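You operate a simulated robot arm through the tools that you are given. There is no shell and no other tool.

You are at the controls of a simulated robot arm. One attempt, no reset.

## Task
Pull the silencer out of the valve block and put it in the black pocket tray.
Fine: wind the vice shut till the green lamp lights first; then right open, block out on the bench.

The check looks at the end state, three seconds after you hand in, the way a careful person would. Anything else that was tipped, shoved, dropped, spilled or broken makes it a failure.

## Robot
A 7-joint arm with a two-finger parallel gripper, fixed in place. Base frame: the origin is at the foot of the arm, x ahead of it, y to its left, z up; the work surface is at about z = 860. Units: mm, rad, N and s.
With the tool pointing down near the work surface it reaches from about 300 to 700 mm from the base axis. Its first joint turns from -1.152 to 1.152 rad. Payload 1.57 kg.
The tool frame sits at the grasp point between the pads (the TCP): z along the fingers, y along the line on which they close. The tips reach 30 mm beyond it. Largest opening 110 mm; finger width 24, thickness 12; the body of the gripper, 48 by 112 mm, starts 78 mm behind the TCP.
Orientation is that of the tool frame in the base frame, as a unit quaternion [w, x, y, z]. With the fingers straight down and closing along the base's y, the tool's x points along the base's -x, its y along +y and its z along -z.

## Interface
- The arm moves only by the tool drive_tool. Its argument "increments" is a list of rows, each a list of 3 entries, a list of its own where there are three numbers: the shift along the tool's x, y, z in mm, then the turn, a rotation vector about the tool's x, y, z in degrees, then the gripper command, from -1 (shut) to 1 (fully open), values between in proportion. In form: [[[tx, ty, tz], [ax, ay, az], gripper], ...]. A call has 1 to 20 rows; each row shifts and turns the commanded pose from where the row before left it, along the tool's axes as they then stand. A row lasts 0.2 s, in which the tool goes at most 50 mm and 0.15 rad; a call with a longer step from one row to the next is refused whole, and so is a gripper value outside its range. A pose out of reach is approached as far as the arm can. The call stops where the force on the tool passes 40 N (or 10 N more than at its start, if that is more) or the arm is blocked; 0.2 s more then pass. The fingers move at their own pace (about 108 mm/s each) and stop on an object; they squeeze with about 43 N. The grip force told is the motor's: it shows also when the fingers shut on nothing. Time passes only in rows, and 0.2 s behind the last, so rows that do not move let the fingers close. The reply holds the time, the measured pose of the TCP, the force on the tool along the base axes, the opening and the grip force, in the units named above and with some noise, with the torque about the TCP (base axes, N m) and any sound that the robot's microphone picked up.
- Cameras (640 x 400 px; columns grow to the right, rows downward): "scene" is fixed at [171.6, -398.3, 1402.6]; the picture's right is [0.70, -0.71, 0.00], its down [-0.43, -0.42, -0.80] and it looks along [0.57, 0.56, -0.60] (base axes); focal length 239 px, centre (320, 200). "wrist" rides on the gripper at [70, 16, -141] in the tool frame; the picture's right is [-0.23, 0.97, 0.00], its down [-0.86, -0.20, -0.48] and it looks along [-0.47, -0.11, 0.88] (tool axes); focal length 222 px, centre (320, 200). There is no depth. A picture from a camera that has moved, and an enlarged one, comes with that camera's place and axes in the base frame and with its lens.
- camera(camera): a new picture of that camera. The clock stands still meanwhile.
- zoom(camera, box): a new picture of the part [left, top, right, bottom] of that camera's present view, enlarged. The clock stands still meanwhile.
- job_done(): hands the job in; it is judged then, once.

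Places have to be worked out from the pictures, the camera data and where the tool is seen. Open the gripper and draw the arm clear of the work before you hand the job in, unless the task says otherwise.

The tools are called after ">>>" as a command line: name --argument value ..., lists and objects as JSON in quotes. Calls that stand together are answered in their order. drive_tool: Moves the arm, as the interface text tells. Its arguments: {"type":"object","properties":{"increments":{"type":"array"}},"required":["increments"]} The other tools are called the same way: camera (camera) takes a picture; zoom (camera, box) takes an enlarged picture of a part of a camera's view; job_done () hands the job in.

At the start:

```text
time: 0.0
tcp_pos: [381.9, -189.7, 1243.8]
tcp_rot: [0.0, 0.0, 1.0, 0.0]
wrist_force: [-0.4, -0.5, 0.0]
ft_torque: [-0.02, 0.01, 0.01]
width: 110.0
finger_force: 0.0
```

scene: 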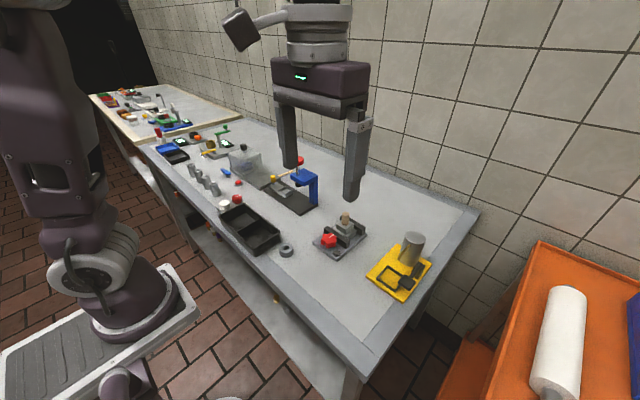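
wrist: 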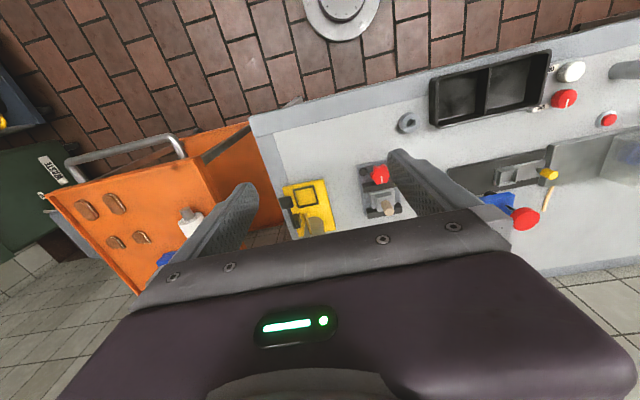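

I start by looking closer at the bench to find the vice, block, silencer, lamp and tray.

>>> zoom --camera "scene" --box '[280, 190, 440, 310]'

>>> zoom --camera "scene" --box '[140, 110, 340, 260]'

>>> zoom --camera "wrist" --box '[270, 80, 450, 240]'

>>> zoom --camera "wrist" --box '[400, 40, 640, 250]'

```text
3.33 times, centred on (360, 250) of scene
camera zoom: at [171.6, -398.3, 1402.6], right [0.7, -0.71, 0.0], down [-0.43, -0.42, -0.8], along [0.57, 0.56, -0.6], focal length 796 px, centre (187, 33)
```

zoom: 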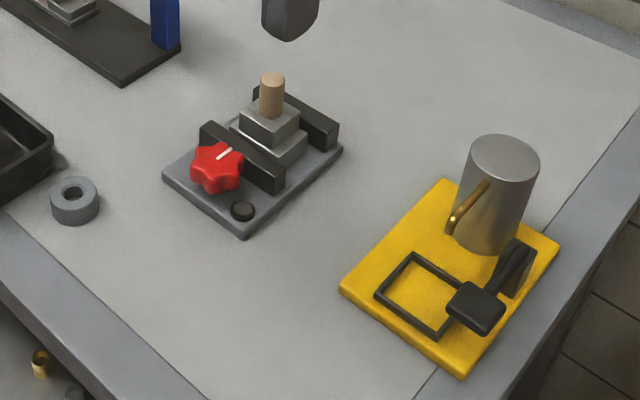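

```text
2.67 times, centred on (240, 185) of scene
camera zoom: at [171.6, -398.3, 1402.6], right [0.7, -0.71, 0.0], down [-0.43, -0.42, -0.8], along [0.57, 0.56, -0.6], focal length 637 px, centre (533, 240)
```

zoom: 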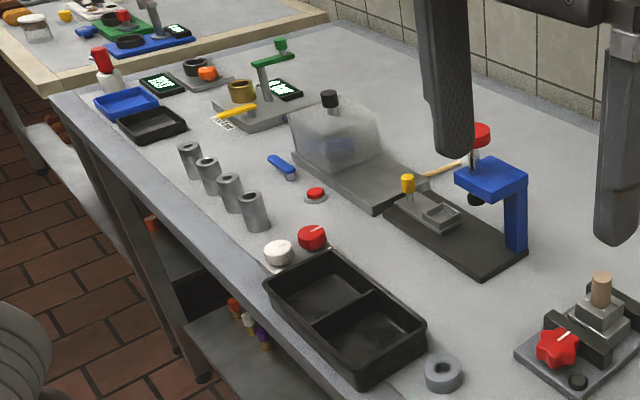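

```text
2.50 times, centred on (360, 160) of wrist
camera zoom: at [312.2, -173.3, 1383.7], right [0.23, 0.97, 0.0], down [0.86, -0.2, 0.48], along [0.47, -0.11, -0.88], focal length 555 px, centre (220, 300)
```

zoom: 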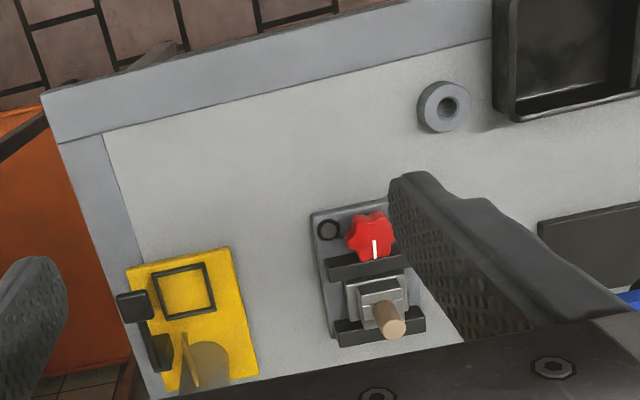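

```text
1.90 times, centred on (520, 145) of wrist
camera zoom: at [312.2, -173.3, 1383.7], right [0.23, 0.97, 0.0], down [0.86, -0.2, 0.48], along [0.47, -0.11, -0.88], focal length 423 px, centre (-61, 305)
```

zoom: 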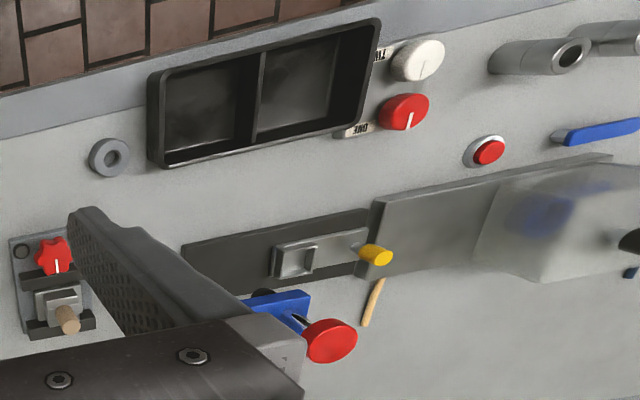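

The vice with block and tan silencer sits near (600,-75); the red star knob near (537,-76). I zoom closer to understand the knob axis, the lamp and the trays.

>>> zoom --camera "scene" --box '[310, 205, 374, 255]'

>>> zoom --camera "wrist" --box '[350, 150, 414, 225]'

>>> zoom --camera "scene" --box '[210, 190, 300, 260]'

>>> zoom --camera "scene" --box '[150, 120, 250, 190]'

```text
8.00 times, centred on (342, 230) of scene
camera zoom: at [171.6, -398.3, 1402.6], right [0.7, -0.71, 0.0], down [-0.43, -0.42, -0.8], along [0.57, 0.56, -0.6], focal length 1911 px, centre (144, -40)
```

zoom: 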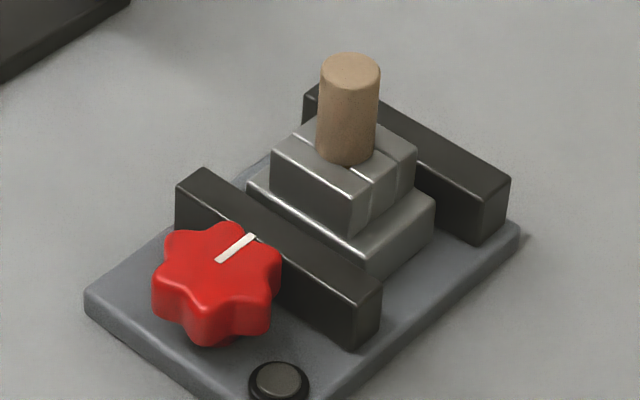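

```text
5.33 times, centred on (382, 188) of wrist
camera zoom: at [312.2, -173.3, 1383.7], right [0.23, 0.97, 0.0], down [0.86, -0.2, 0.48], along [0.47, -0.11, -0.88], focal length 1185 px, centre (-11, 267)
```

zoom: 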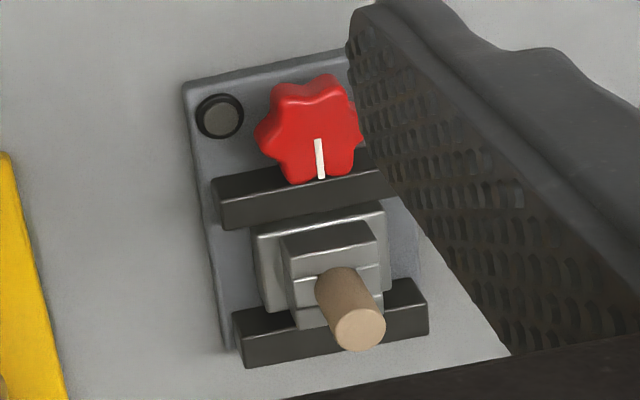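

```text
5.71 times, centred on (255, 225) of scene
camera zoom: at [171.6, -398.3, 1402.6], right [0.7, -0.71, 0.0], down [-0.43, -0.42, -0.8], along [0.57, 0.56, -0.6], focal length 1365 px, centre (691, 57)
```

zoom: 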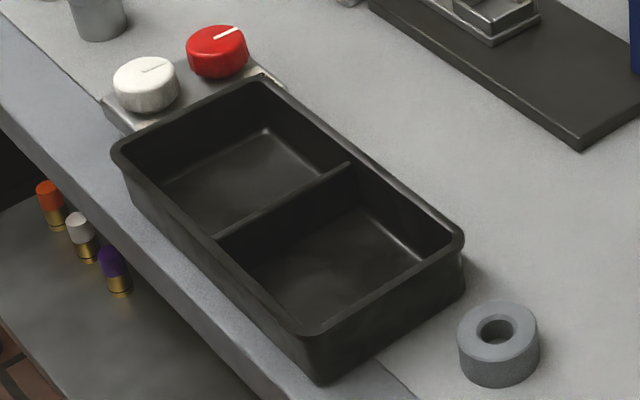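

```text
5.71 times, centred on (200, 155) of scene
camera zoom: at [171.6, -398.3, 1402.6], right [0.7, -0.71, 0.0], down [-0.43, -0.42, -0.8], along [0.57, 0.56, -0.6], focal length 1365 px, centre (1006, 457)
```

zoom: 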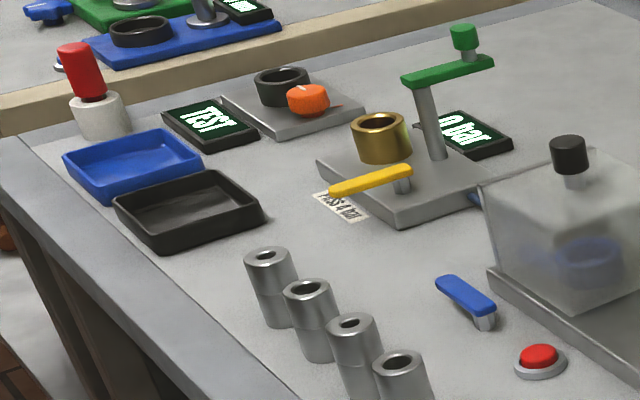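

The red star knob has a vertical axis with a white mark pointing at the jaw (+x); the two-pocket black tray is clearly the pocket tray. I move the tool above the knob at a safe height to look closer with the wrist camera.

>>> drive_tool --increments '[[[-22, 16, 25], [0, 0, 0], 1], [[-22, 16, 28], [0, 0, 0], 1], [[-22, 16, 28], [0, 0, 0], 1], [[-22, 16, 28], [0, 0, 0], 1], [[-22, 16, 28], [0, 0, 0], 1], [[-22, 16, 28], [0, 0, 0], 1], [[-23, 18, 29], [0, 0, 0], 1], [[0, 0, 0], [0, 0, 0], 1]]'

>>> camera --camera "wrist"

>>> camera --camera "scene"

```text
time: 1.8
tcp_pos: [538.2, -76.7, 1048.2]
tcp_rot: [0.0, 0.0, 1.0, 0.0]
wrist_force: [0.0, -0.2, 0.0]
ft_torque: [0.0, 0.01, 0.01]
width: 110.0
finger_force: 0.1
```

```text
taken
camera wrist: at [468.0, -59.6, 1188.8], right [0.23, 0.97, 0.0], down [0.85, -0.2, 0.48], along [0.47, -0.11, -0.88], focal length 222 px, centre (320, 200)
```

wrist: 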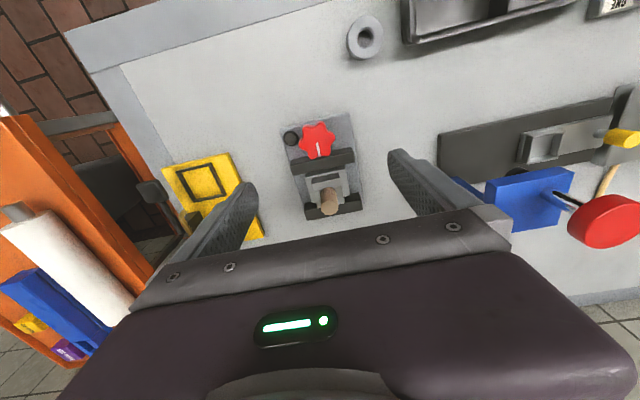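

```text
taken
```

scene: 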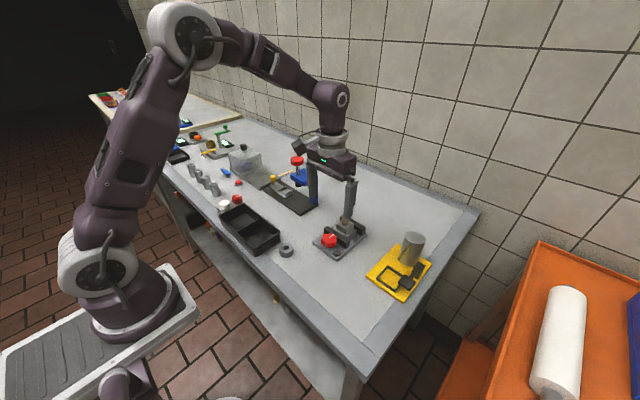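

The vice is well in view now. I zoom the wrist view on it for measuring.

>>> zoom --camera "wrist" --box '[270, 100, 386, 230]'

>>> zoom --camera "scene" --box '[300, 200, 380, 270]'

```text
3.08 times, centred on (328, 165) of wrist
camera zoom: at [468.0, -59.6, 1188.8], right [0.23, 0.97, 0.0], down [0.85, -0.2, 0.48], along [0.47, -0.11, -0.88], focal length 684 px, centre (295, 308)
```

zoom: 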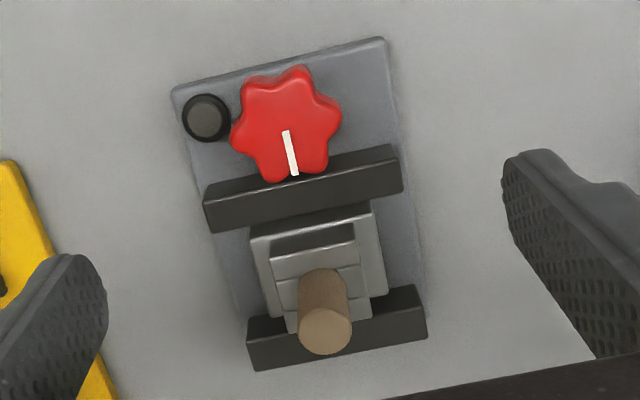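

```text
5.71 times, centred on (340, 235) of scene
camera zoom: at [171.6, -398.3, 1402.6], right [0.7, -0.71, 0.0], down [-0.43, -0.42, -0.8], along [0.57, 0.56, -0.6], focal length 1365 px, centre (206, 0)
```

zoom: 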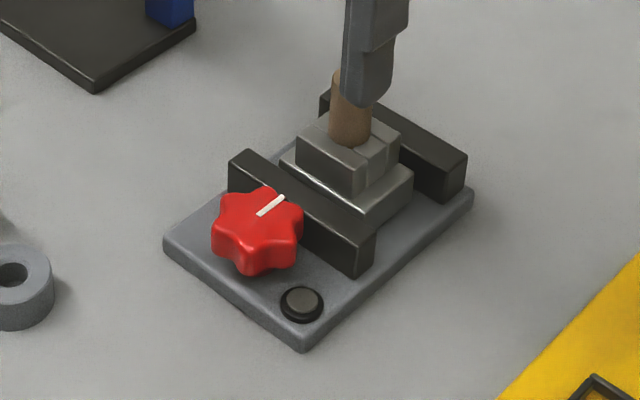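

I need the jaw height relative to the knob, so I zoom further from both cameras.

>>> zoom --camera "wrist" --box '[276, 110, 356, 180]'

>>> zoom --camera "scene" --box '[315, 212, 363, 254]'

```text
5.71 times, centred on (316, 145) of wrist
camera zoom: at [468.0, -59.6, 1188.8], right [0.23, 0.97, 0.0], down [0.85, -0.2, 0.48], along [0.47, -0.11, -0.88], focal length 1269 px, centre (343, 514)
```

zoom: 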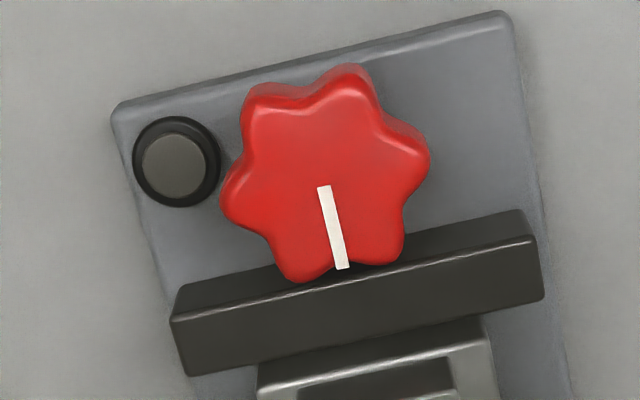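

```text
9.52 times, centred on (339, 233) of scene
camera zoom: at [171.6, -398.3, 1402.6], right [0.7, -0.71, 0.0], down [-0.43, -0.42, -0.8], along [0.57, 0.56, -0.6], focal length 2275 px, centre (139, -114)
```

zoom: 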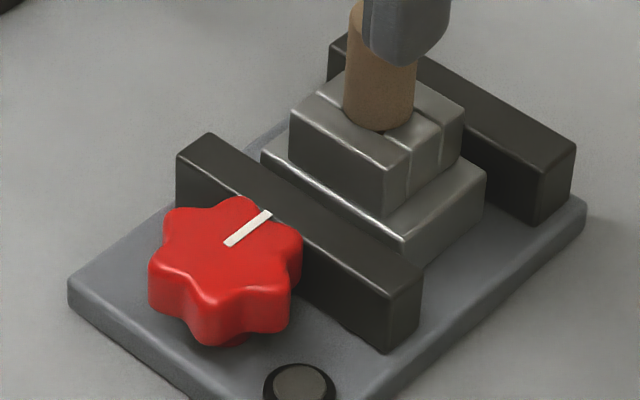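

The jaw's front face is at x≈562 with its top at z≈897, the knob centre at about (538,-80) with its top near 901, so the fingers have only about ±20° of swing beside the jaw. I lower to TCP z≈965 above the knob for a finer look.

>>> drive_tool --increments '[[[0, -3.5, 40], [0, 0, 0], 1], [[0, 0, 43], [0, 0, 0], 1], [[0, 0, 0], [0, 0, 0], 1]]'

>>> camera --camera "wrist"

>>> zoom --camera "wrist" --box '[240, 90, 400, 210]'

>>> zoom --camera "scene" --box '[300, 200, 380, 260]'

```text
time: 2.6
tcp_pos: [537.1, -79.8, 966.5]
tcp_rot: [0.0, 0.0, 1.0, 0.0]
wrist_force: [-0.6, -0.2, 1.0]
ft_torque: [0.02, 0.01, 0.01]
width: 109.9
finger_force: 0.1
```

```text
taken
camera wrist: at [467.3, -64.0, 1106.3], right [0.23, 0.97, 0.0], down [0.86, -0.2, 0.48], along [0.47, -0.11, -0.88], focal length 222 px, centre (320, 200)
```

wrist: 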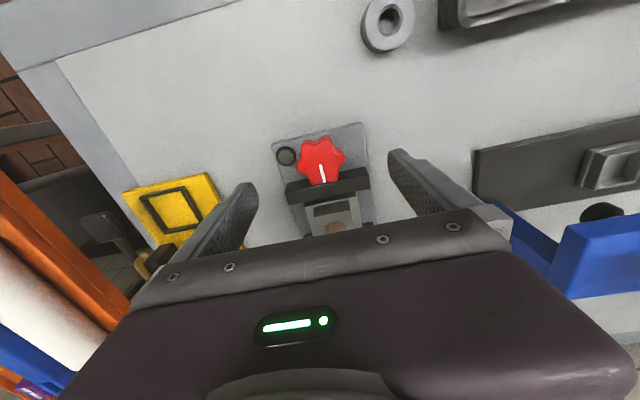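

```text
3.33 times, centred on (320, 150) of wrist
camera zoom: at [467.3, -64.0, 1106.3], right [0.23, 0.97, 0.0], down [0.86, -0.2, 0.48], along [0.47, -0.11, -0.88], focal length 740 px, centre (320, 367)
```

zoom: 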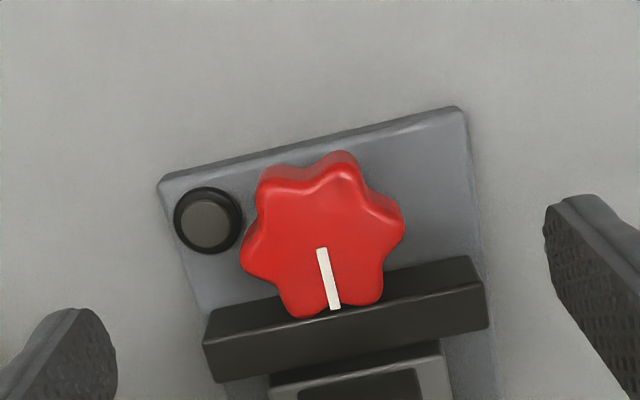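

```text
6.67 times, centred on (340, 230) of scene
camera zoom: at [171.6, -398.3, 1402.6], right [0.7, -0.71, 0.0], down [-0.43, -0.42, -0.8], along [0.57, 0.56, -0.6], focal length 1592 px, centre (187, 0)
```

zoom: 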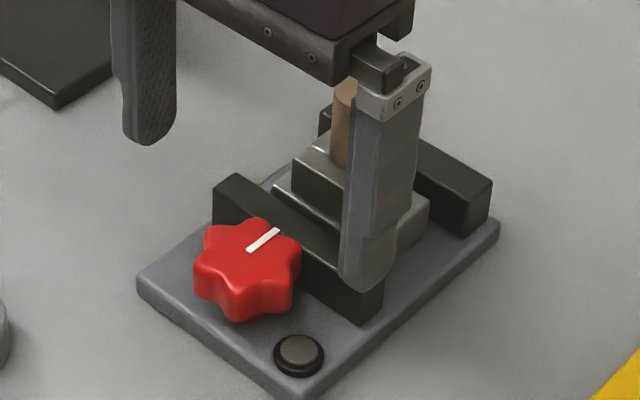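

From this view the knob centre is (537,-80), radius ≈24, top ≈901, with the jaw top ≈893. I turn the tool 20° counter-clockwise, narrow to ~58 mm and lower so the tips straddle the knob at z≈887.

>>> drive_tool --increments '[[[0, 0, 0], [0, 0, -7], 0.06], [[0, 0, 0], [0, 0, -7], 0.06], [[0, 0, 0], [0, 0, -6], 0.06], [[0, 0, 20], [0, 0, 0], 0.06], [[0, 0, 15], [0, 0, 0], 0.06], [[0, 0, 14], [0, 0, 0], 0.06], [[0, 0, 0], [0, 0, 0], 0.06]]'

>>> zoom --camera "wrist" --box '[200, 90, 440, 270]'

>>> zoom --camera "scene" --box '[300, 200, 380, 260]'

```text
time: 4.0
tcp_pos: [538.3, -81.3, 928.6]
tcp_rot: [0.003, -0.172, 0.985, -0.003]
wrist_force: [-11.1, 1.9, 23.5]
ft_torque: [-0.61, -0.24, -0.26]
width: 53.8
finger_force: 0.0
stopped in row 6: the force on the tool passed its limit at 67 N (the readings are from after the stop); the commanded pose is now the measured one
```

```text
2.22 times, centred on (320, 180) of wrist
camera zoom: at [466.2, -89.2, 1068.9], right [-0.12, 0.99, -0.01], down [0.87, 0.11, 0.48], along [0.48, 0.05, -0.87], focal length 494 px, centre (320, 244)
```

zoom: 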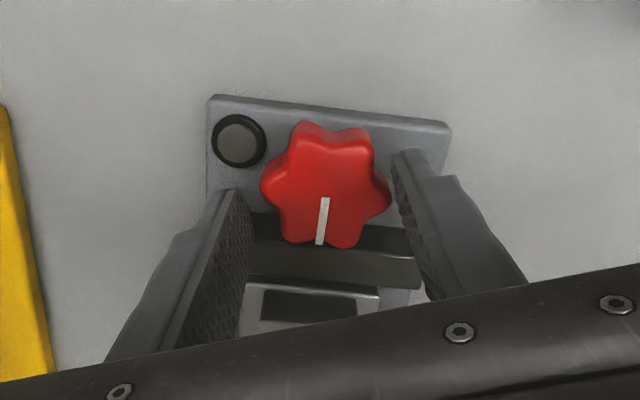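

```text
6.67 times, centred on (340, 230) of scene
camera zoom: at [170.9, -398.1, 1402.7], right [0.7, -0.71, 0.0], down [-0.43, -0.42, -0.8], along [0.57, 0.56, -0.6], focal length 1592 px, centre (187, 0)
```

zoom: 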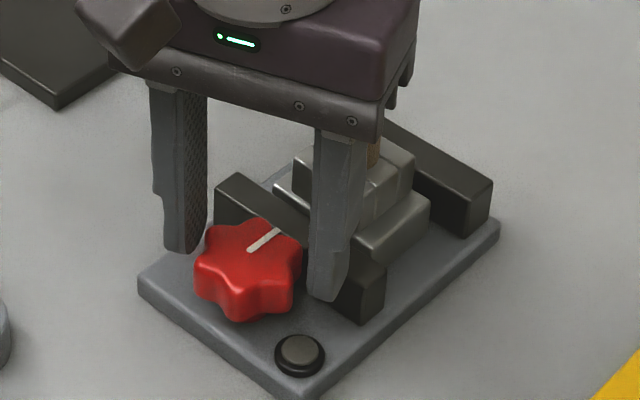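

The −y finger's corner touched the jaw's top edge (contact worked out at about (562.7,-110,898)), so the jaw face is ~25 mm from the knob axis. I lift, reduce the angle to 15°, straighten the small tilt and lower again.

>>> drive_tool --increments '[[[0, 0, -15], [-0.4, 0.29, 0], 0.02], [[0.78, 1.67, 0], [0, 0, 5], 0.02], [[0, 0, 9], [0, 0, 0], 0.02], [[0, 0, 9], [0, 0, 0], 0.02], [[0, 0, 8], [0, 0, 0], 0.02], [[0, 0, 0], [0, 0, 0], 0.02]]'

>>> zoom --camera "wrist" --box '[200, 90, 440, 270]'

>>> zoom --camera "scene" --box '[300, 200, 380, 260]'

```text
time: 5.4
tcp_pos: [536.8, -80.9, 916.8]
tcp_rot: [0.0, -0.131, 0.991, 0.0]
wrist_force: [0.3, 0.8, -0.2]
ft_torque: [0.01, 0.02, -0.05]
width: 56.3
finger_force: 0.0
```

```text
2.22 times, centred on (320, 180) of wrist
camera zoom: at [466.0, -82.3, 1057.1], right [-0.03, 1.0, 0.0], down [0.88, 0.03, 0.48], along [0.48, 0.02, -0.88], focal length 494 px, centre (320, 244)
```

zoom: 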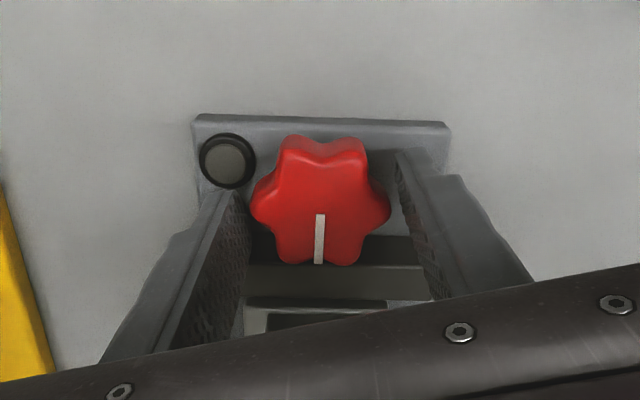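

```text
6.67 times, centred on (340, 230) of scene
camera zoom: at [171.6, -398.3, 1402.6], right [0.7, -0.71, 0.0], down [-0.43, -0.42, -0.8], along [0.57, 0.56, -0.6], focal length 1592 px, centre (187, 0)
```

zoom: 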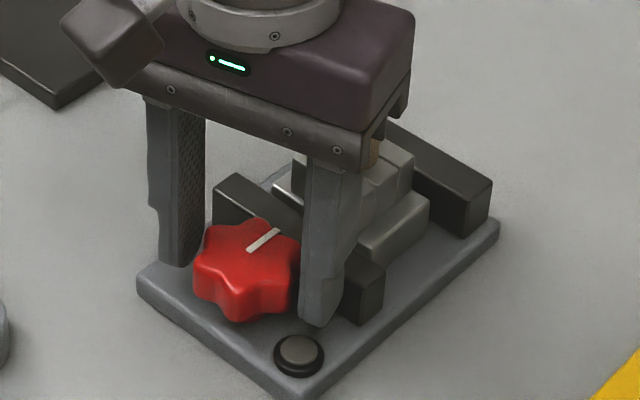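

The fingers straddle the knob freely. I close on it and turn 30° clockwise (seen from above), then look at what moved.

>>> drive_tool --increments '[[[0, 0, 0], [0, 0, 0], -1], [[0, 0, 0], [0, 0, 0], -1], [[0, 0, 0], [0, 0, 6], -1], [[0, 0, 0], [0, 0, 6], -1], [[0, 0, 0], [0, 0, 6], -1], [[0, 0, 0], [0, 0, 6], -1], [[0, 0, 0], [0, 0, 6], -1], [[0, 0, 0], [0, 0, 0], -1]]'

>>> zoom --camera "wrist" --box '[200, 90, 440, 270]'

>>> zoom --camera "scene" --box '[300, 200, 380, 260]'

```text
time: 7.2
tcp_pos: [537.7, -81.3, 917.0]
tcp_rot: [0.0, 0.132, 0.991, 0.0]
wrist_force: [-2.5, 1.4, 0.0]
ft_torque: [0.08, 0.58, 0.0]
width: 44.7
finger_force: 44.6
```

```text
2.22 times, centred on (320, 180) of wrist
camera zoom: at [474.5, -46.3, 1057.2], right [0.47, 0.88, 0.0], down [0.77, -0.42, 0.48], along [0.42, -0.23, -0.88], focal length 494 px, centre (320, 244)
```

zoom: 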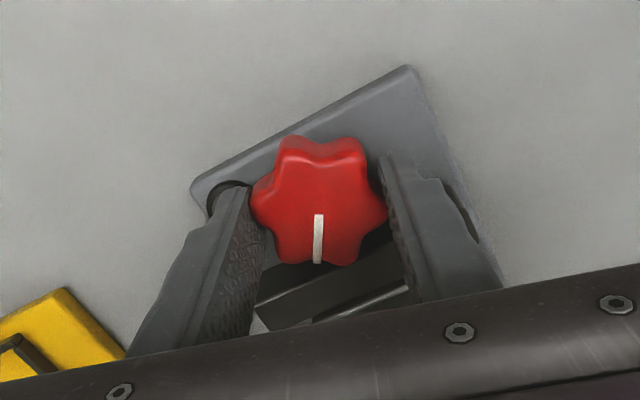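

```text
6.67 times, centred on (340, 230) of scene
camera zoom: at [171.5, -398.2, 1402.6], right [0.7, -0.71, 0.0], down [-0.43, -0.42, -0.8], along [0.57, 0.56, -0.6], focal length 1592 px, centre (187, 0)
```

zoom: 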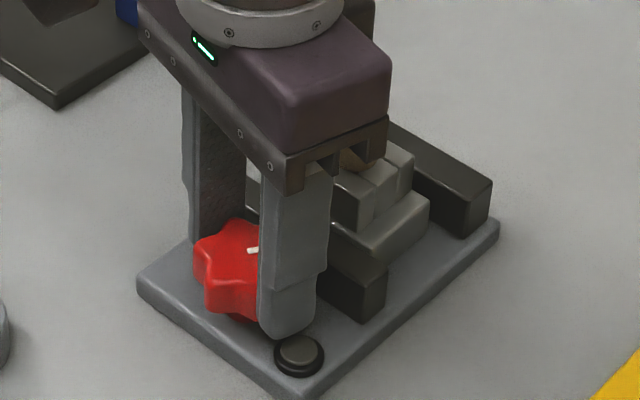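

The knob turned freely by 30° with the mark following. I regrasp: open slightly, swing back, close, and turn another 30°, then check jaw motion and lamp.

>>> drive_tool --increments '[[[0, 0, 0], [0, 0, 0], 0.02], [[0, 0, 0], [0, 0, -6], 0.02], [[0, 0, 0], [0, 0, -8], 0.02], [[0, 0, 0], [0, 0, -8], 0.02], [[0, 0, 0], [0, 0, -8], 0.02], [[0, 0, 0], [0, 0, 0], 0.02], [[0, 0, 0], [0, 0, 0], -1], [[0, 0, 0], [0, 0, 0], -1], [[0, 0, 0], [0, 0, 6], -1], [[0, 0, 0], [0, 0, 6], -1], [[0, 0, 0], [0, 0, 6], -1], [[0, 0, 0], [0, 0, 6], -1], [[0, 0, 0], [0, 0, 6], -1], [[0, 0, 0], [0, 0, 0], -1]]'

>>> zoom --camera "wrist" --box '[200, 90, 440, 270]'

>>> zoom --camera "scene" --box '[300, 200, 380, 260]'

```text
time: 10.2
tcp_pos: [537.0, -80.2, 917.4]
tcp_rot: [0.0, 0.132, 0.991, -0.001]
wrist_force: [-1.4, -5.9, -5.7]
ft_torque: [-0.61, -0.74, 0.0]
width: 44.7
finger_force: 44.9
```

```text
2.22 times, centred on (320, 180) of wrist
camera zoom: at [474.4, -46.3, 1057.2], right [0.47, 0.88, 0.0], down [0.77, -0.42, 0.48], along [0.42, -0.23, -0.88], focal length 494 px, centre (320, 244)
```

zoom: 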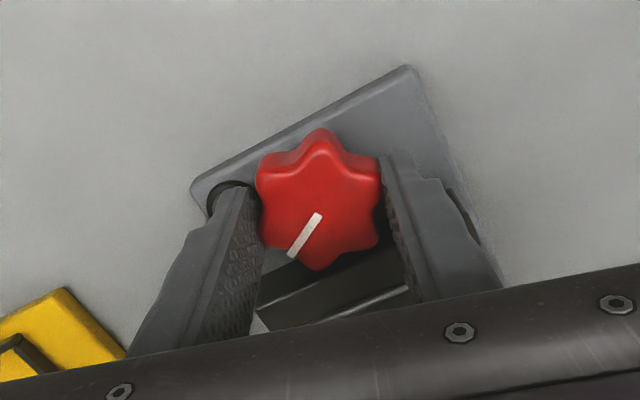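

```text
6.67 times, centred on (340, 230) of scene
camera zoom: at [171.6, -398.4, 1402.5], right [0.7, -0.71, 0.0], down [-0.43, -0.42, -0.8], along [0.57, 0.56, -0.6], focal length 1592 px, centre (187, 0)
```

zoom: 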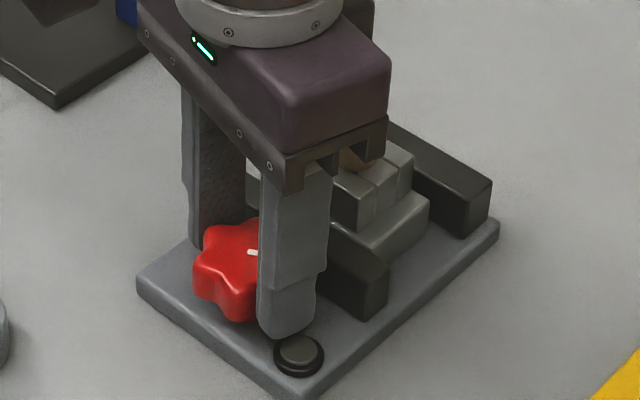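

The mark now points −60° and the front jaw has crept ~2 mm toward the block: clockwise closes. Lamp is still dark, so I do another 30° stroke.

>>> drive_tool --increments '[[[0, 0, 0], [0, 0, 0], 0.02], [[0, 0, 0], [0, 0, -6], 0.02], [[0, 0, 0], [0, 0, -8], 0.02], [[0, 0, 0], [0, 0, -8], 0.02], [[0, 0, 0], [0, 0, -8], 0.02], [[0, 0, 0], [0, 0, 0], 0.02], [[0, 0, 0], [0, 0, 0], -1], [[0, 0, 0], [0, 0, 0], -1], [[0, 0, 0], [0, 0, 6], -1], [[0, 0, 0], [0, 0, 6], -1], [[0, 0, 0], [0, 0, 6], -1], [[0, 0, 0], [0, 0, 6], -1], [[0, 0, 0], [0, 0, 6], -1], [[0, 0, 0], [0, 0, 0], -1]]'

>>> zoom --camera "wrist" --box '[200, 90, 440, 270]'

>>> zoom --camera "scene" --box '[300, 200, 380, 260]'

```text
time: 13.2
tcp_pos: [538.1, -80.5, 916.9]
tcp_rot: [0.001, 0.132, 0.991, -0.001]
wrist_force: [-3.8, -5.7, 4.3]
ft_torque: [-0.56, -0.86, -0.01]
width: 44.6
finger_force: 45.0
```

```text
2.22 times, centred on (320, 180) of wrist
camera zoom: at [474.4, -46.3, 1057.4], right [0.47, 0.88, 0.0], down [0.77, -0.42, 0.48], along [0.42, -0.23, -0.88], focal length 494 px, centre (320, 244)
```

zoom: 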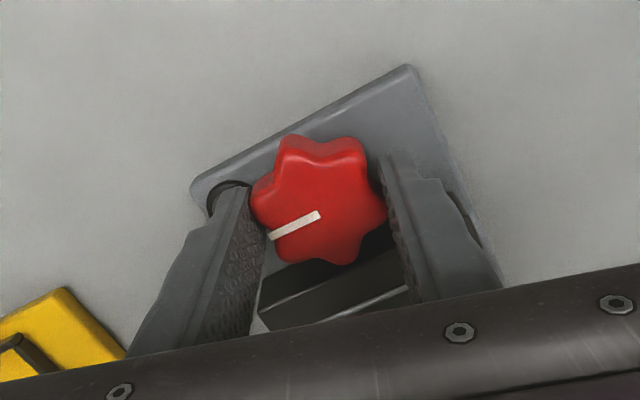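

```text
6.67 times, centred on (340, 230) of scene
camera zoom: at [171.4, -398.4, 1402.6], right [0.7, -0.71, 0.0], down [-0.43, -0.42, -0.8], along [0.57, 0.56, -0.6], focal length 1592 px, centre (187, 0)
```

zoom: 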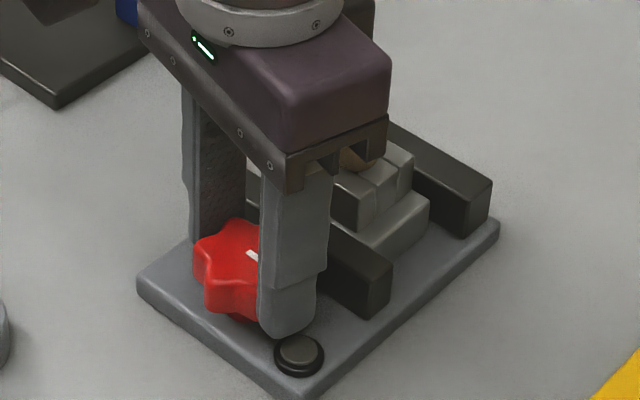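

The jaw keeps moving in about 1 mm per stroke; the lamp is still dark. Another stroke.

>>> drive_tool --increments '[[[0, 0, 0], [0, 0, 0], 0.02], [[0, 0, 0], [0, 0, -6], 0.02], [[0, 0, 0], [0, 0, -8], 0.02], [[0, 0, 0], [0, 0, -8], 0.02], [[0, 0, 0], [0, 0, -8], 0.02], [[0, 0, 0], [0, 0, 0], 0.02], [[0, 0, 0], [0, 0, 0], -1], [[0, 0, 0], [0, 0, 0], -1], [[0, 0, 0], [0, 0, 6], -1], [[0, 0, 0], [0, 0, 6], -1], [[0, 0, 0], [0, 0, 6], -1], [[0, 0, 0], [0, 0, 6], -1], [[0, 0, 0], [0, 0, 6], -1], [[0, 0, 0], [0, 0, 0], -1]]'

>>> zoom --camera "wrist" --box '[200, 90, 440, 270]'

>>> zoom --camera "scene" --box '[300, 200, 380, 260]'

```text
time: 16.2
tcp_pos: [536.8, -80.5, 917.6]
tcp_rot: [-0.001, 0.132, 0.991, 0.0]
wrist_force: [-5.5, -4.9, 3.3]
ft_torque: [-0.58, -0.49, -0.03]
width: 44.6
finger_force: 45.2
```

```text
2.22 times, centred on (320, 180) of wrist
camera zoom: at [474.3, -46.2, 1057.4], right [0.47, 0.88, 0.0], down [0.77, -0.42, 0.48], along [0.42, -0.23, -0.88], focal length 494 px, centre (320, 244)
```

zoom: 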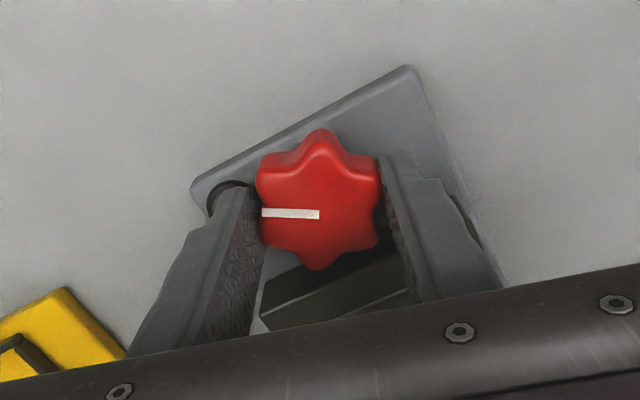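

```text
6.67 times, centred on (340, 230) of scene
camera zoom: at [171.4, -398.4, 1402.6], right [0.7, -0.71, 0.0], down [-0.43, -0.42, -0.8], along [0.57, 0.56, -0.6], focal length 1592 px, centre (187, 0)
```

zoom: 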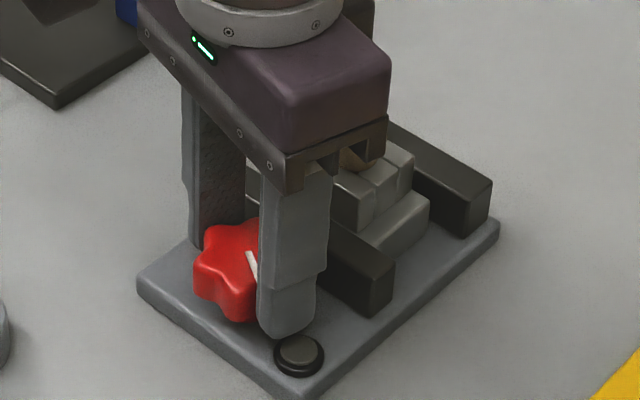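

The jaw has moved about 7 mm in total and should be near the block now. I make the next stroke in 30° but watch forces and lamp closely.

>>> drive_tool --increments '[[[0, 0, 0], [0, 0, 0], 0.02], [[0, 0, 0], [0, 0, -6], 0.02], [[0, 0, 0], [0, 0, -8], 0.02], [[0, 0, 0], [0, 0, -8], 0.02], [[0, 0, 0], [0, 0, -8], 0.02], [[0, 0, 0], [0, 0, 0], 0.02], [[0, 0, 0], [0, 0, 0], -1], [[0, 0, 0], [0, 0, 0], -1], [[0, 0, 0], [0, 0, 6], -1], [[0, 0, 0], [0, 0, 6], -1], [[0, 0, 0], [0, 0, 0], -1]]'

>>> zoom --camera "wrist" --box '[200, 90, 440, 270]'

>>> zoom --camera "scene" --box '[300, 200, 380, 260]'

```text
time: 18.6
tcp_pos: [536.6, -80.3, 915.9]
tcp_rot: [0.0, -0.025, 1.0, 0.0]
wrist_force: [-2.2, 4.4, 2.2]
ft_torque: [-0.02, -0.04, -0.02]
width: 44.8
finger_force: 45.1
```

```text
2.22 times, centred on (320, 180) of wrist
camera zoom: at [467.1, -67.1, 1057.1], right [0.18, 0.98, 0.0], down [0.86, -0.16, 0.48], along [0.47, -0.08, -0.88], focal length 494 px, centre (320, 244)
```

zoom: 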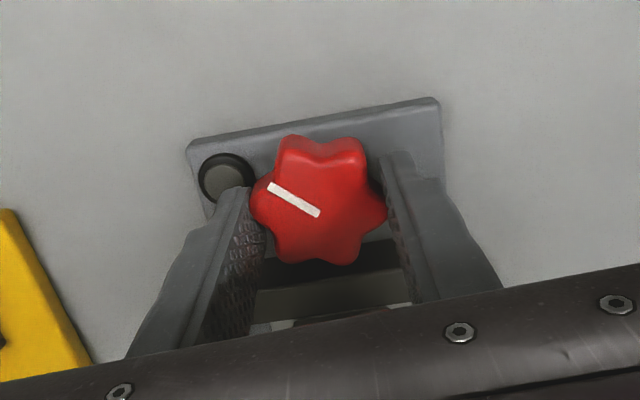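

```text
6.67 times, centred on (340, 230) of scene
camera zoom: at [171.5, -398.1, 1402.6], right [0.7, -0.71, 0.0], down [-0.43, -0.42, -0.8], along [0.57, 0.56, -0.6], focal length 1592 px, centre (187, 0)
```

zoom: 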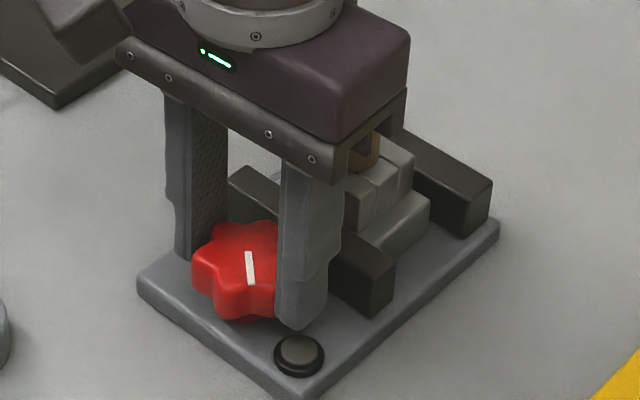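

No added torque yet and the lamp is dark. The jaw is now farther from the knob, so I keep turning in the same grip by 18°.

>>> drive_tool --increments '[[[0, 0, 0], [0, 0, 6], -1], [[0, 0, 0], [0, 0, 6], -1], [[0, 0, 0], [0, 0, 6], -1], [[0, 0, 0], [0, 0, 0], -1]]'

>>> zoom --camera "scene" --box '[300, 200, 380, 260]'

>>> zoom --camera "wrist" --box '[200, 90, 440, 270]'

```text
time: 19.6
tcp_pos: [537.2, -81.1, 917.1]
tcp_rot: [0.0, 0.13, 0.991, 0.0]
wrist_force: [-1.3, 0.7, -4.1]
ft_torque: [-0.3, -0.18, 0.0]
width: 44.8
finger_force: 44.9
```

```text
6.67 times, centred on (340, 230) of scene
camera zoom: at [171.6, -398.3, 1402.6], right [0.7, -0.71, 0.0], down [-0.43, -0.42, -0.8], along [0.57, 0.56, -0.6], focal length 1592 px, centre (187, 0)
```

zoom: 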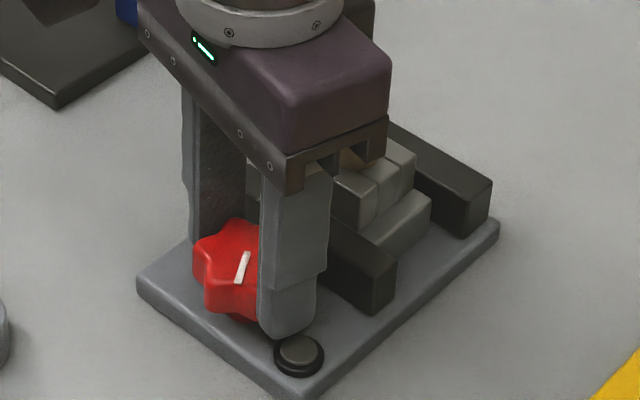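

```text
2.22 times, centred on (320, 180) of wrist
camera zoom: at [474.5, -46.3, 1057.1], right [0.47, 0.88, 0.0], down [0.77, -0.42, 0.48], along [0.42, -0.23, -0.88], focal length 494 px, centre (320, 244)
```

zoom: 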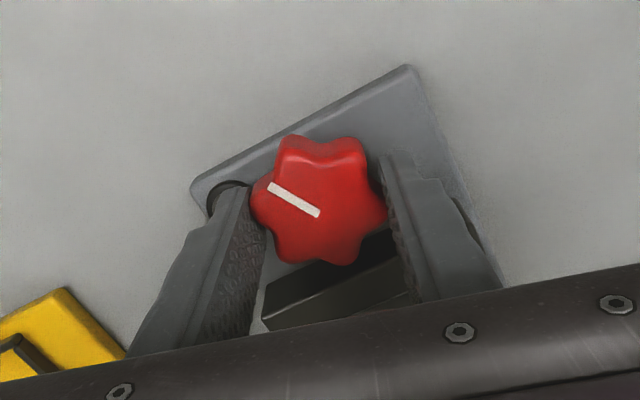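

The block has begun to shift rearward (pushed by the jaw), lamp still dark. I continue 8° more in this grip.

>>> drive_tool --increments '[[[0, 0, 0], [0, 0, 4], -1], [[0, 0, 0], [0, 0, 4], -1], [[0, 0, 0], [0, 0, 0], -1]]'

>>> zoom --camera "scene" --box '[300, 200, 380, 260]'

```text
time: 20.4
tcp_pos: [537.9, -81.8, 916.1]
tcp_rot: [0.0, 0.199, 0.98, 0.0]
wrist_force: [-1.8, -8.8, -14.3]
ft_torque: [-0.47, -0.54, 0.02]
width: 44.8
finger_force: 44.6
```

```text
6.67 times, centred on (340, 230) of scene
camera zoom: at [171.8, -398.5, 1402.5], right [0.7, -0.71, 0.0], down [-0.43, -0.42, -0.8], along [0.57, 0.56, -0.6], focal length 1592 px, centre (187, 0)
```

zoom: 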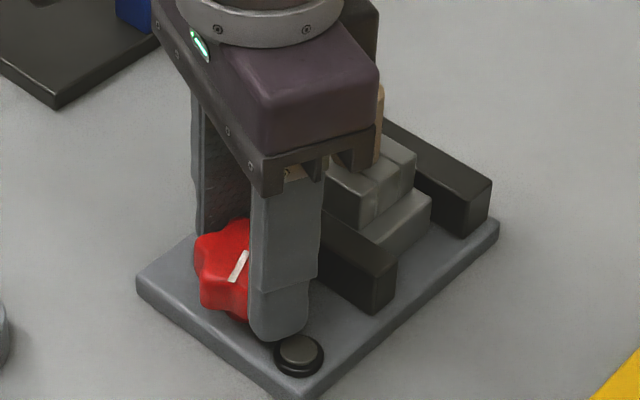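

Lamp still dark. I regrasp (swing back 40°) and continue with 20°.

>>> drive_tool --increments '[[[0, 0, 0], [0, 0, 0], 0.02], [[0, 0, 0], [0, 0, 0], 0.02], [[0, 0, 0], [0, 0, -8], 0.02], [[0, 0, 0], [0, 0, -8], 0.02], [[0, 0, 0], [0, 0, -8], 0.02], [[0, 0, 0], [0, 0, -8], 0.02], [[0, 0, 0], [0, 0, -6], 0.02], [[0, 0, 0], [0, 0, 0], 0.02], [[0, 0, 0], [0, 0, 0], -1], [[0, 0, 0], [0, 0, 0], -1], [[0, 0, 0], [0, 0, 5], -1], [[0, 0, 0], [0, 0, 5], -1], [[0, 0, 0], [0, 0, 0], -1]]'

>>> zoom --camera "scene" --box '[300, 200, 380, 260]'

>>> zoom --camera "wrist" --box '[200, 90, 440, 270]'

```text
time: 23.2
tcp_pos: [536.2, -80.6, 917.9]
tcp_rot: [-0.001, -0.044, 0.999, 0.001]
wrist_force: [-4.4, 5.1, 2.3]
ft_torque: [-0.01, -0.24, -0.01]
width: 45.9
finger_force: 45.1
```

```text
6.67 times, centred on (340, 230) of scene
camera zoom: at [171.5, -398.1, 1402.7], right [0.7, -0.71, 0.0], down [-0.43, -0.42, -0.8], along [0.57, 0.56, -0.6], focal length 1592 px, centre (187, 0)
```

zoom: 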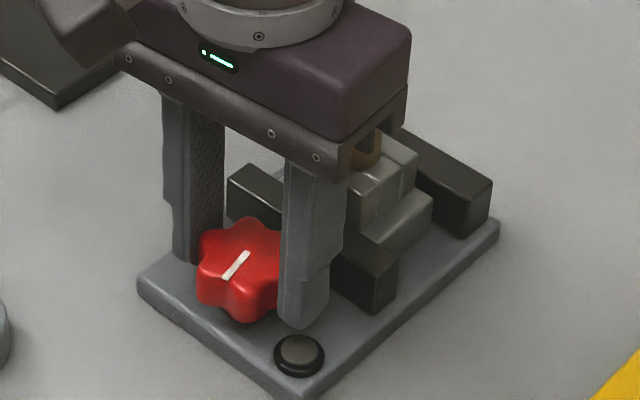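

```text
2.22 times, centred on (320, 180) of wrist
camera zoom: at [466.5, -69.6, 1057.3], right [0.14, 0.99, 0.0], down [0.87, -0.13, 0.48], along [0.47, -0.07, -0.88], focal length 494 px, centre (320, 244)
```

zoom: 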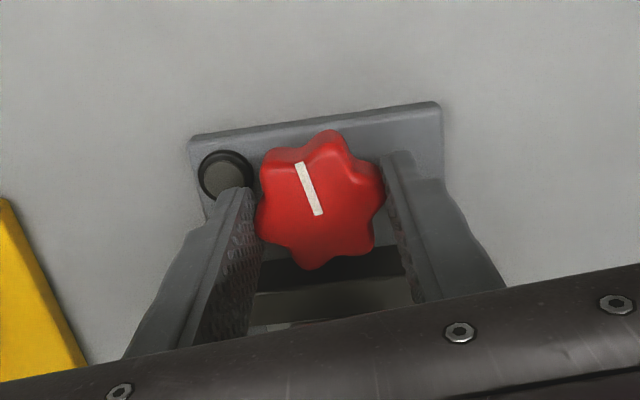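

Mark is now about −168°. Lamp dark; I turn another 18° in this grip.

>>> drive_tool --increments '[[[0, 0, 0], [0, 0, 6], -1], [[0, 0, 0], [0, 0, 6], -1], [[0, 0, 0], [0, 0, 6], -1], [[0, 0, 0], [0, 0, 0], -1]]'

>>> zoom --camera "scene" --box '[300, 200, 380, 260]'

>>> zoom --camera "wrist" --box '[200, 90, 440, 270]'

```text
time: 24.2
tcp_pos: [537.8, -79.6, 917.1]
tcp_rot: [0.0, 0.115, 0.993, 0.0]
wrist_force: [-3.9, 4.7, -1.6]
ft_torque: [-0.03, -0.23, -0.04]
width: 45.9
finger_force: 45.4
```

```text
6.67 times, centred on (340, 230) of scene
camera zoom: at [171.5, -398.2, 1402.6], right [0.7, -0.71, 0.0], down [-0.43, -0.42, -0.8], along [0.57, 0.56, -0.6], focal length 1592 px, centre (187, 0)
```

zoom: 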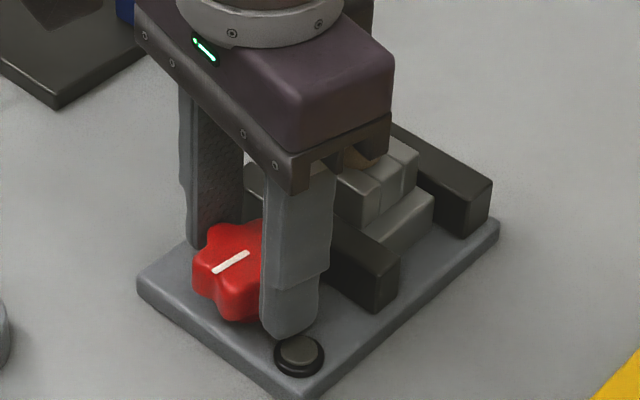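

```text
2.22 times, centred on (320, 180) of wrist
camera zoom: at [473.3, -48.5, 1057.3], right [0.44, 0.9, 0.0], down [0.79, -0.39, 0.48], along [0.43, -0.21, -0.88], focal length 494 px, centre (320, 244)
```

zoom: 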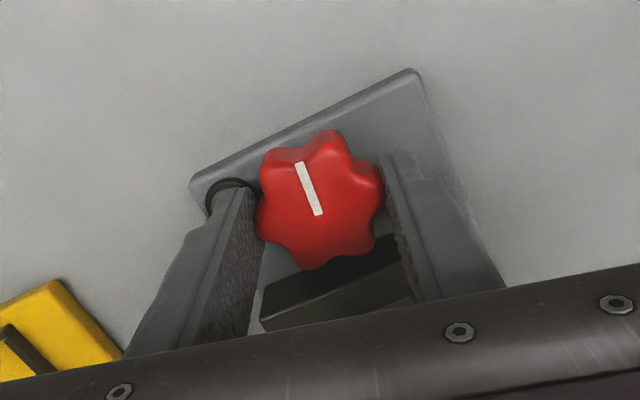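

The block keeps being pushed rearward (about 2 mm now), still dark. 12° more, then regrasp.

>>> drive_tool --increments '[[[0, 0, 0], [0, 0, 6], -1], [[0, 0, 0], [0, 0, 6], -1], [[0, 0, 0], [0, 0, 0], -1]]'

>>> zoom --camera "scene" --box '[300, 200, 380, 260]'

```text
time: 25.0
tcp_pos: [537.0, -80.7, 917.8]
tcp_rot: [-0.001, 0.217, 0.976, 0.0]
wrist_force: [-4.4, -1.4, -6.3]
ft_torque: [-0.03, -0.08, 0.01]
width: 45.9
finger_force: 44.7
```

```text
6.67 times, centred on (340, 230) of scene
camera zoom: at [171.6, -398.3, 1402.6], right [0.7, -0.71, 0.0], down [-0.43, -0.42, -0.8], along [0.57, 0.56, -0.6], focal length 1592 px, centre (187, 0)
```

zoom: 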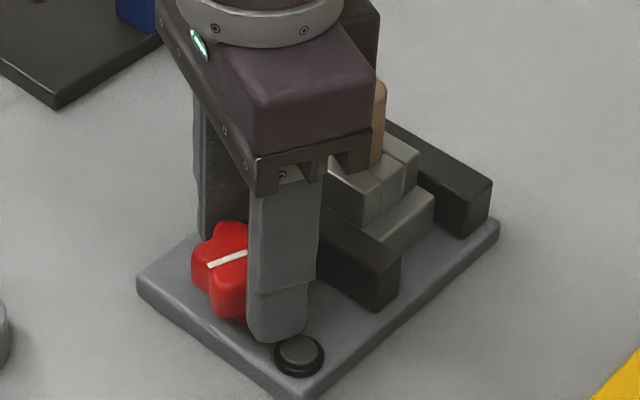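

Still no clamp; there is some gap left behind the block. I regrasp and turn 30°.

>>> drive_tool --increments '[[[0, 0, 0], [0, 0, 0], 0.02], [[0, 0, 0], [0, 0, 0], 0.02], [[0, 0, 0], [0, 0, -8], 0.02], [[0, 0, 0], [0, 0, -8], 0.02], [[0, 0, 0], [0, 0, -8], 0.02], [[0, 0, 0], [0, 0, -8], 0.02], [[0, 0, 0], [0, 0, -8], 0.02], [[0, 0, 0], [0, 0, -3], 0.02], [[0, 0, 0], [0, 0, 0], 0.02], [[0, 0, 0], [0, 0, 0], -1], [[0, 0, 0], [0, 0, 0], -1], [[0, 0, 0], [0, 0, 6], -1], [[0, 0, 0], [0, 0, 6], -1], [[0, 0, 0], [0, 0, 6], -1], [[0, 0, 0], [0, 0, 0], -1]]'

>>> zoom --camera "scene" --box '[300, 200, 380, 260]'

>>> zoom --camera "wrist" --box '[200, 90, 440, 270]'

```text
time: 28.2
tcp_pos: [537.2, -79.9, 916.5]
tcp_rot: [0.0, 0.001, 1.0, 0.0]
wrist_force: [-3.9, 3.2, 5.6]
ft_torque: [0.1, -0.29, 0.02]
width: 46.1
finger_force: 45.8
```

```text
6.67 times, centred on (340, 230) of scene
camera zoom: at [171.4, -398.2, 1402.6], right [0.7, -0.71, 0.0], down [-0.43, -0.42, -0.8], along [0.57, 0.56, -0.6], focal length 1592 px, centre (187, 0)
```

zoom: 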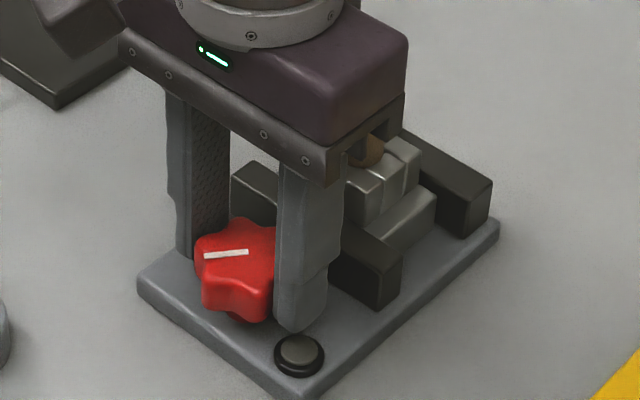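

```text
2.22 times, centred on (320, 180) of wrist
camera zoom: at [467.8, -63.5, 1057.1], right [0.23, 0.97, 0.0], down [0.85, -0.2, 0.48], along [0.47, -0.11, -0.88], focal length 494 px, centre (320, 244)
```

zoom: 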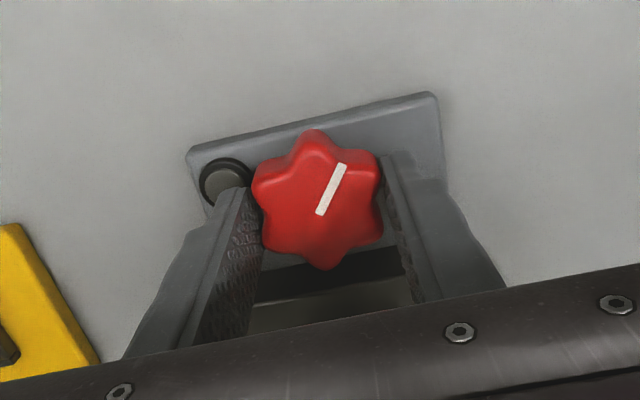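

Still free-moving and dark. I turn 24° more in this grip.

>>> drive_tool --increments '[[[0, 0, 0], [0, 0, 6], -1], [[0, 0, 0], [0, 0, 6], -1], [[0, 0, 0], [0, 0, 6], -1], [[0, 0, 0], [0, 0, 6], -1], [[0, 0, 0], [0, 0, 0], -1]]'

>>> zoom --camera "scene" --box '[300, 200, 380, 260]'

```text
time: 29.4
tcp_pos: [537.0, -80.2, 917.1]
tcp_rot: [-0.001, 0.208, 0.978, 0.001]
wrist_force: [1.2, -7.6, -12.4]
ft_torque: [-0.47, -0.87, 0.02]
width: 45.8
finger_force: 44.9
```

```text
6.67 times, centred on (340, 230) of scene
camera zoom: at [171.8, -398.5, 1402.5], right [0.7, -0.71, 0.0], down [-0.43, -0.42, -0.8], along [0.57, 0.56, -0.6], focal length 1592 px, centre (187, 0)
```

zoom: 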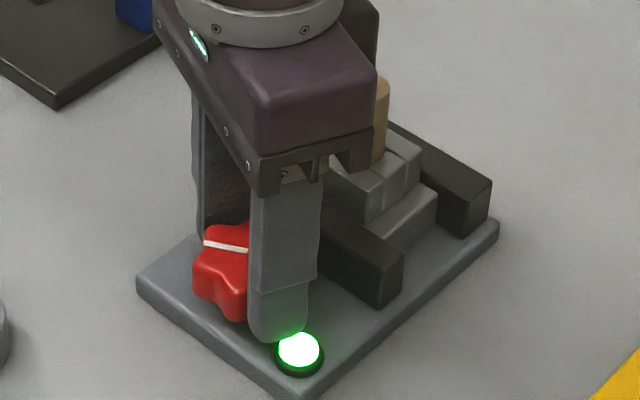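

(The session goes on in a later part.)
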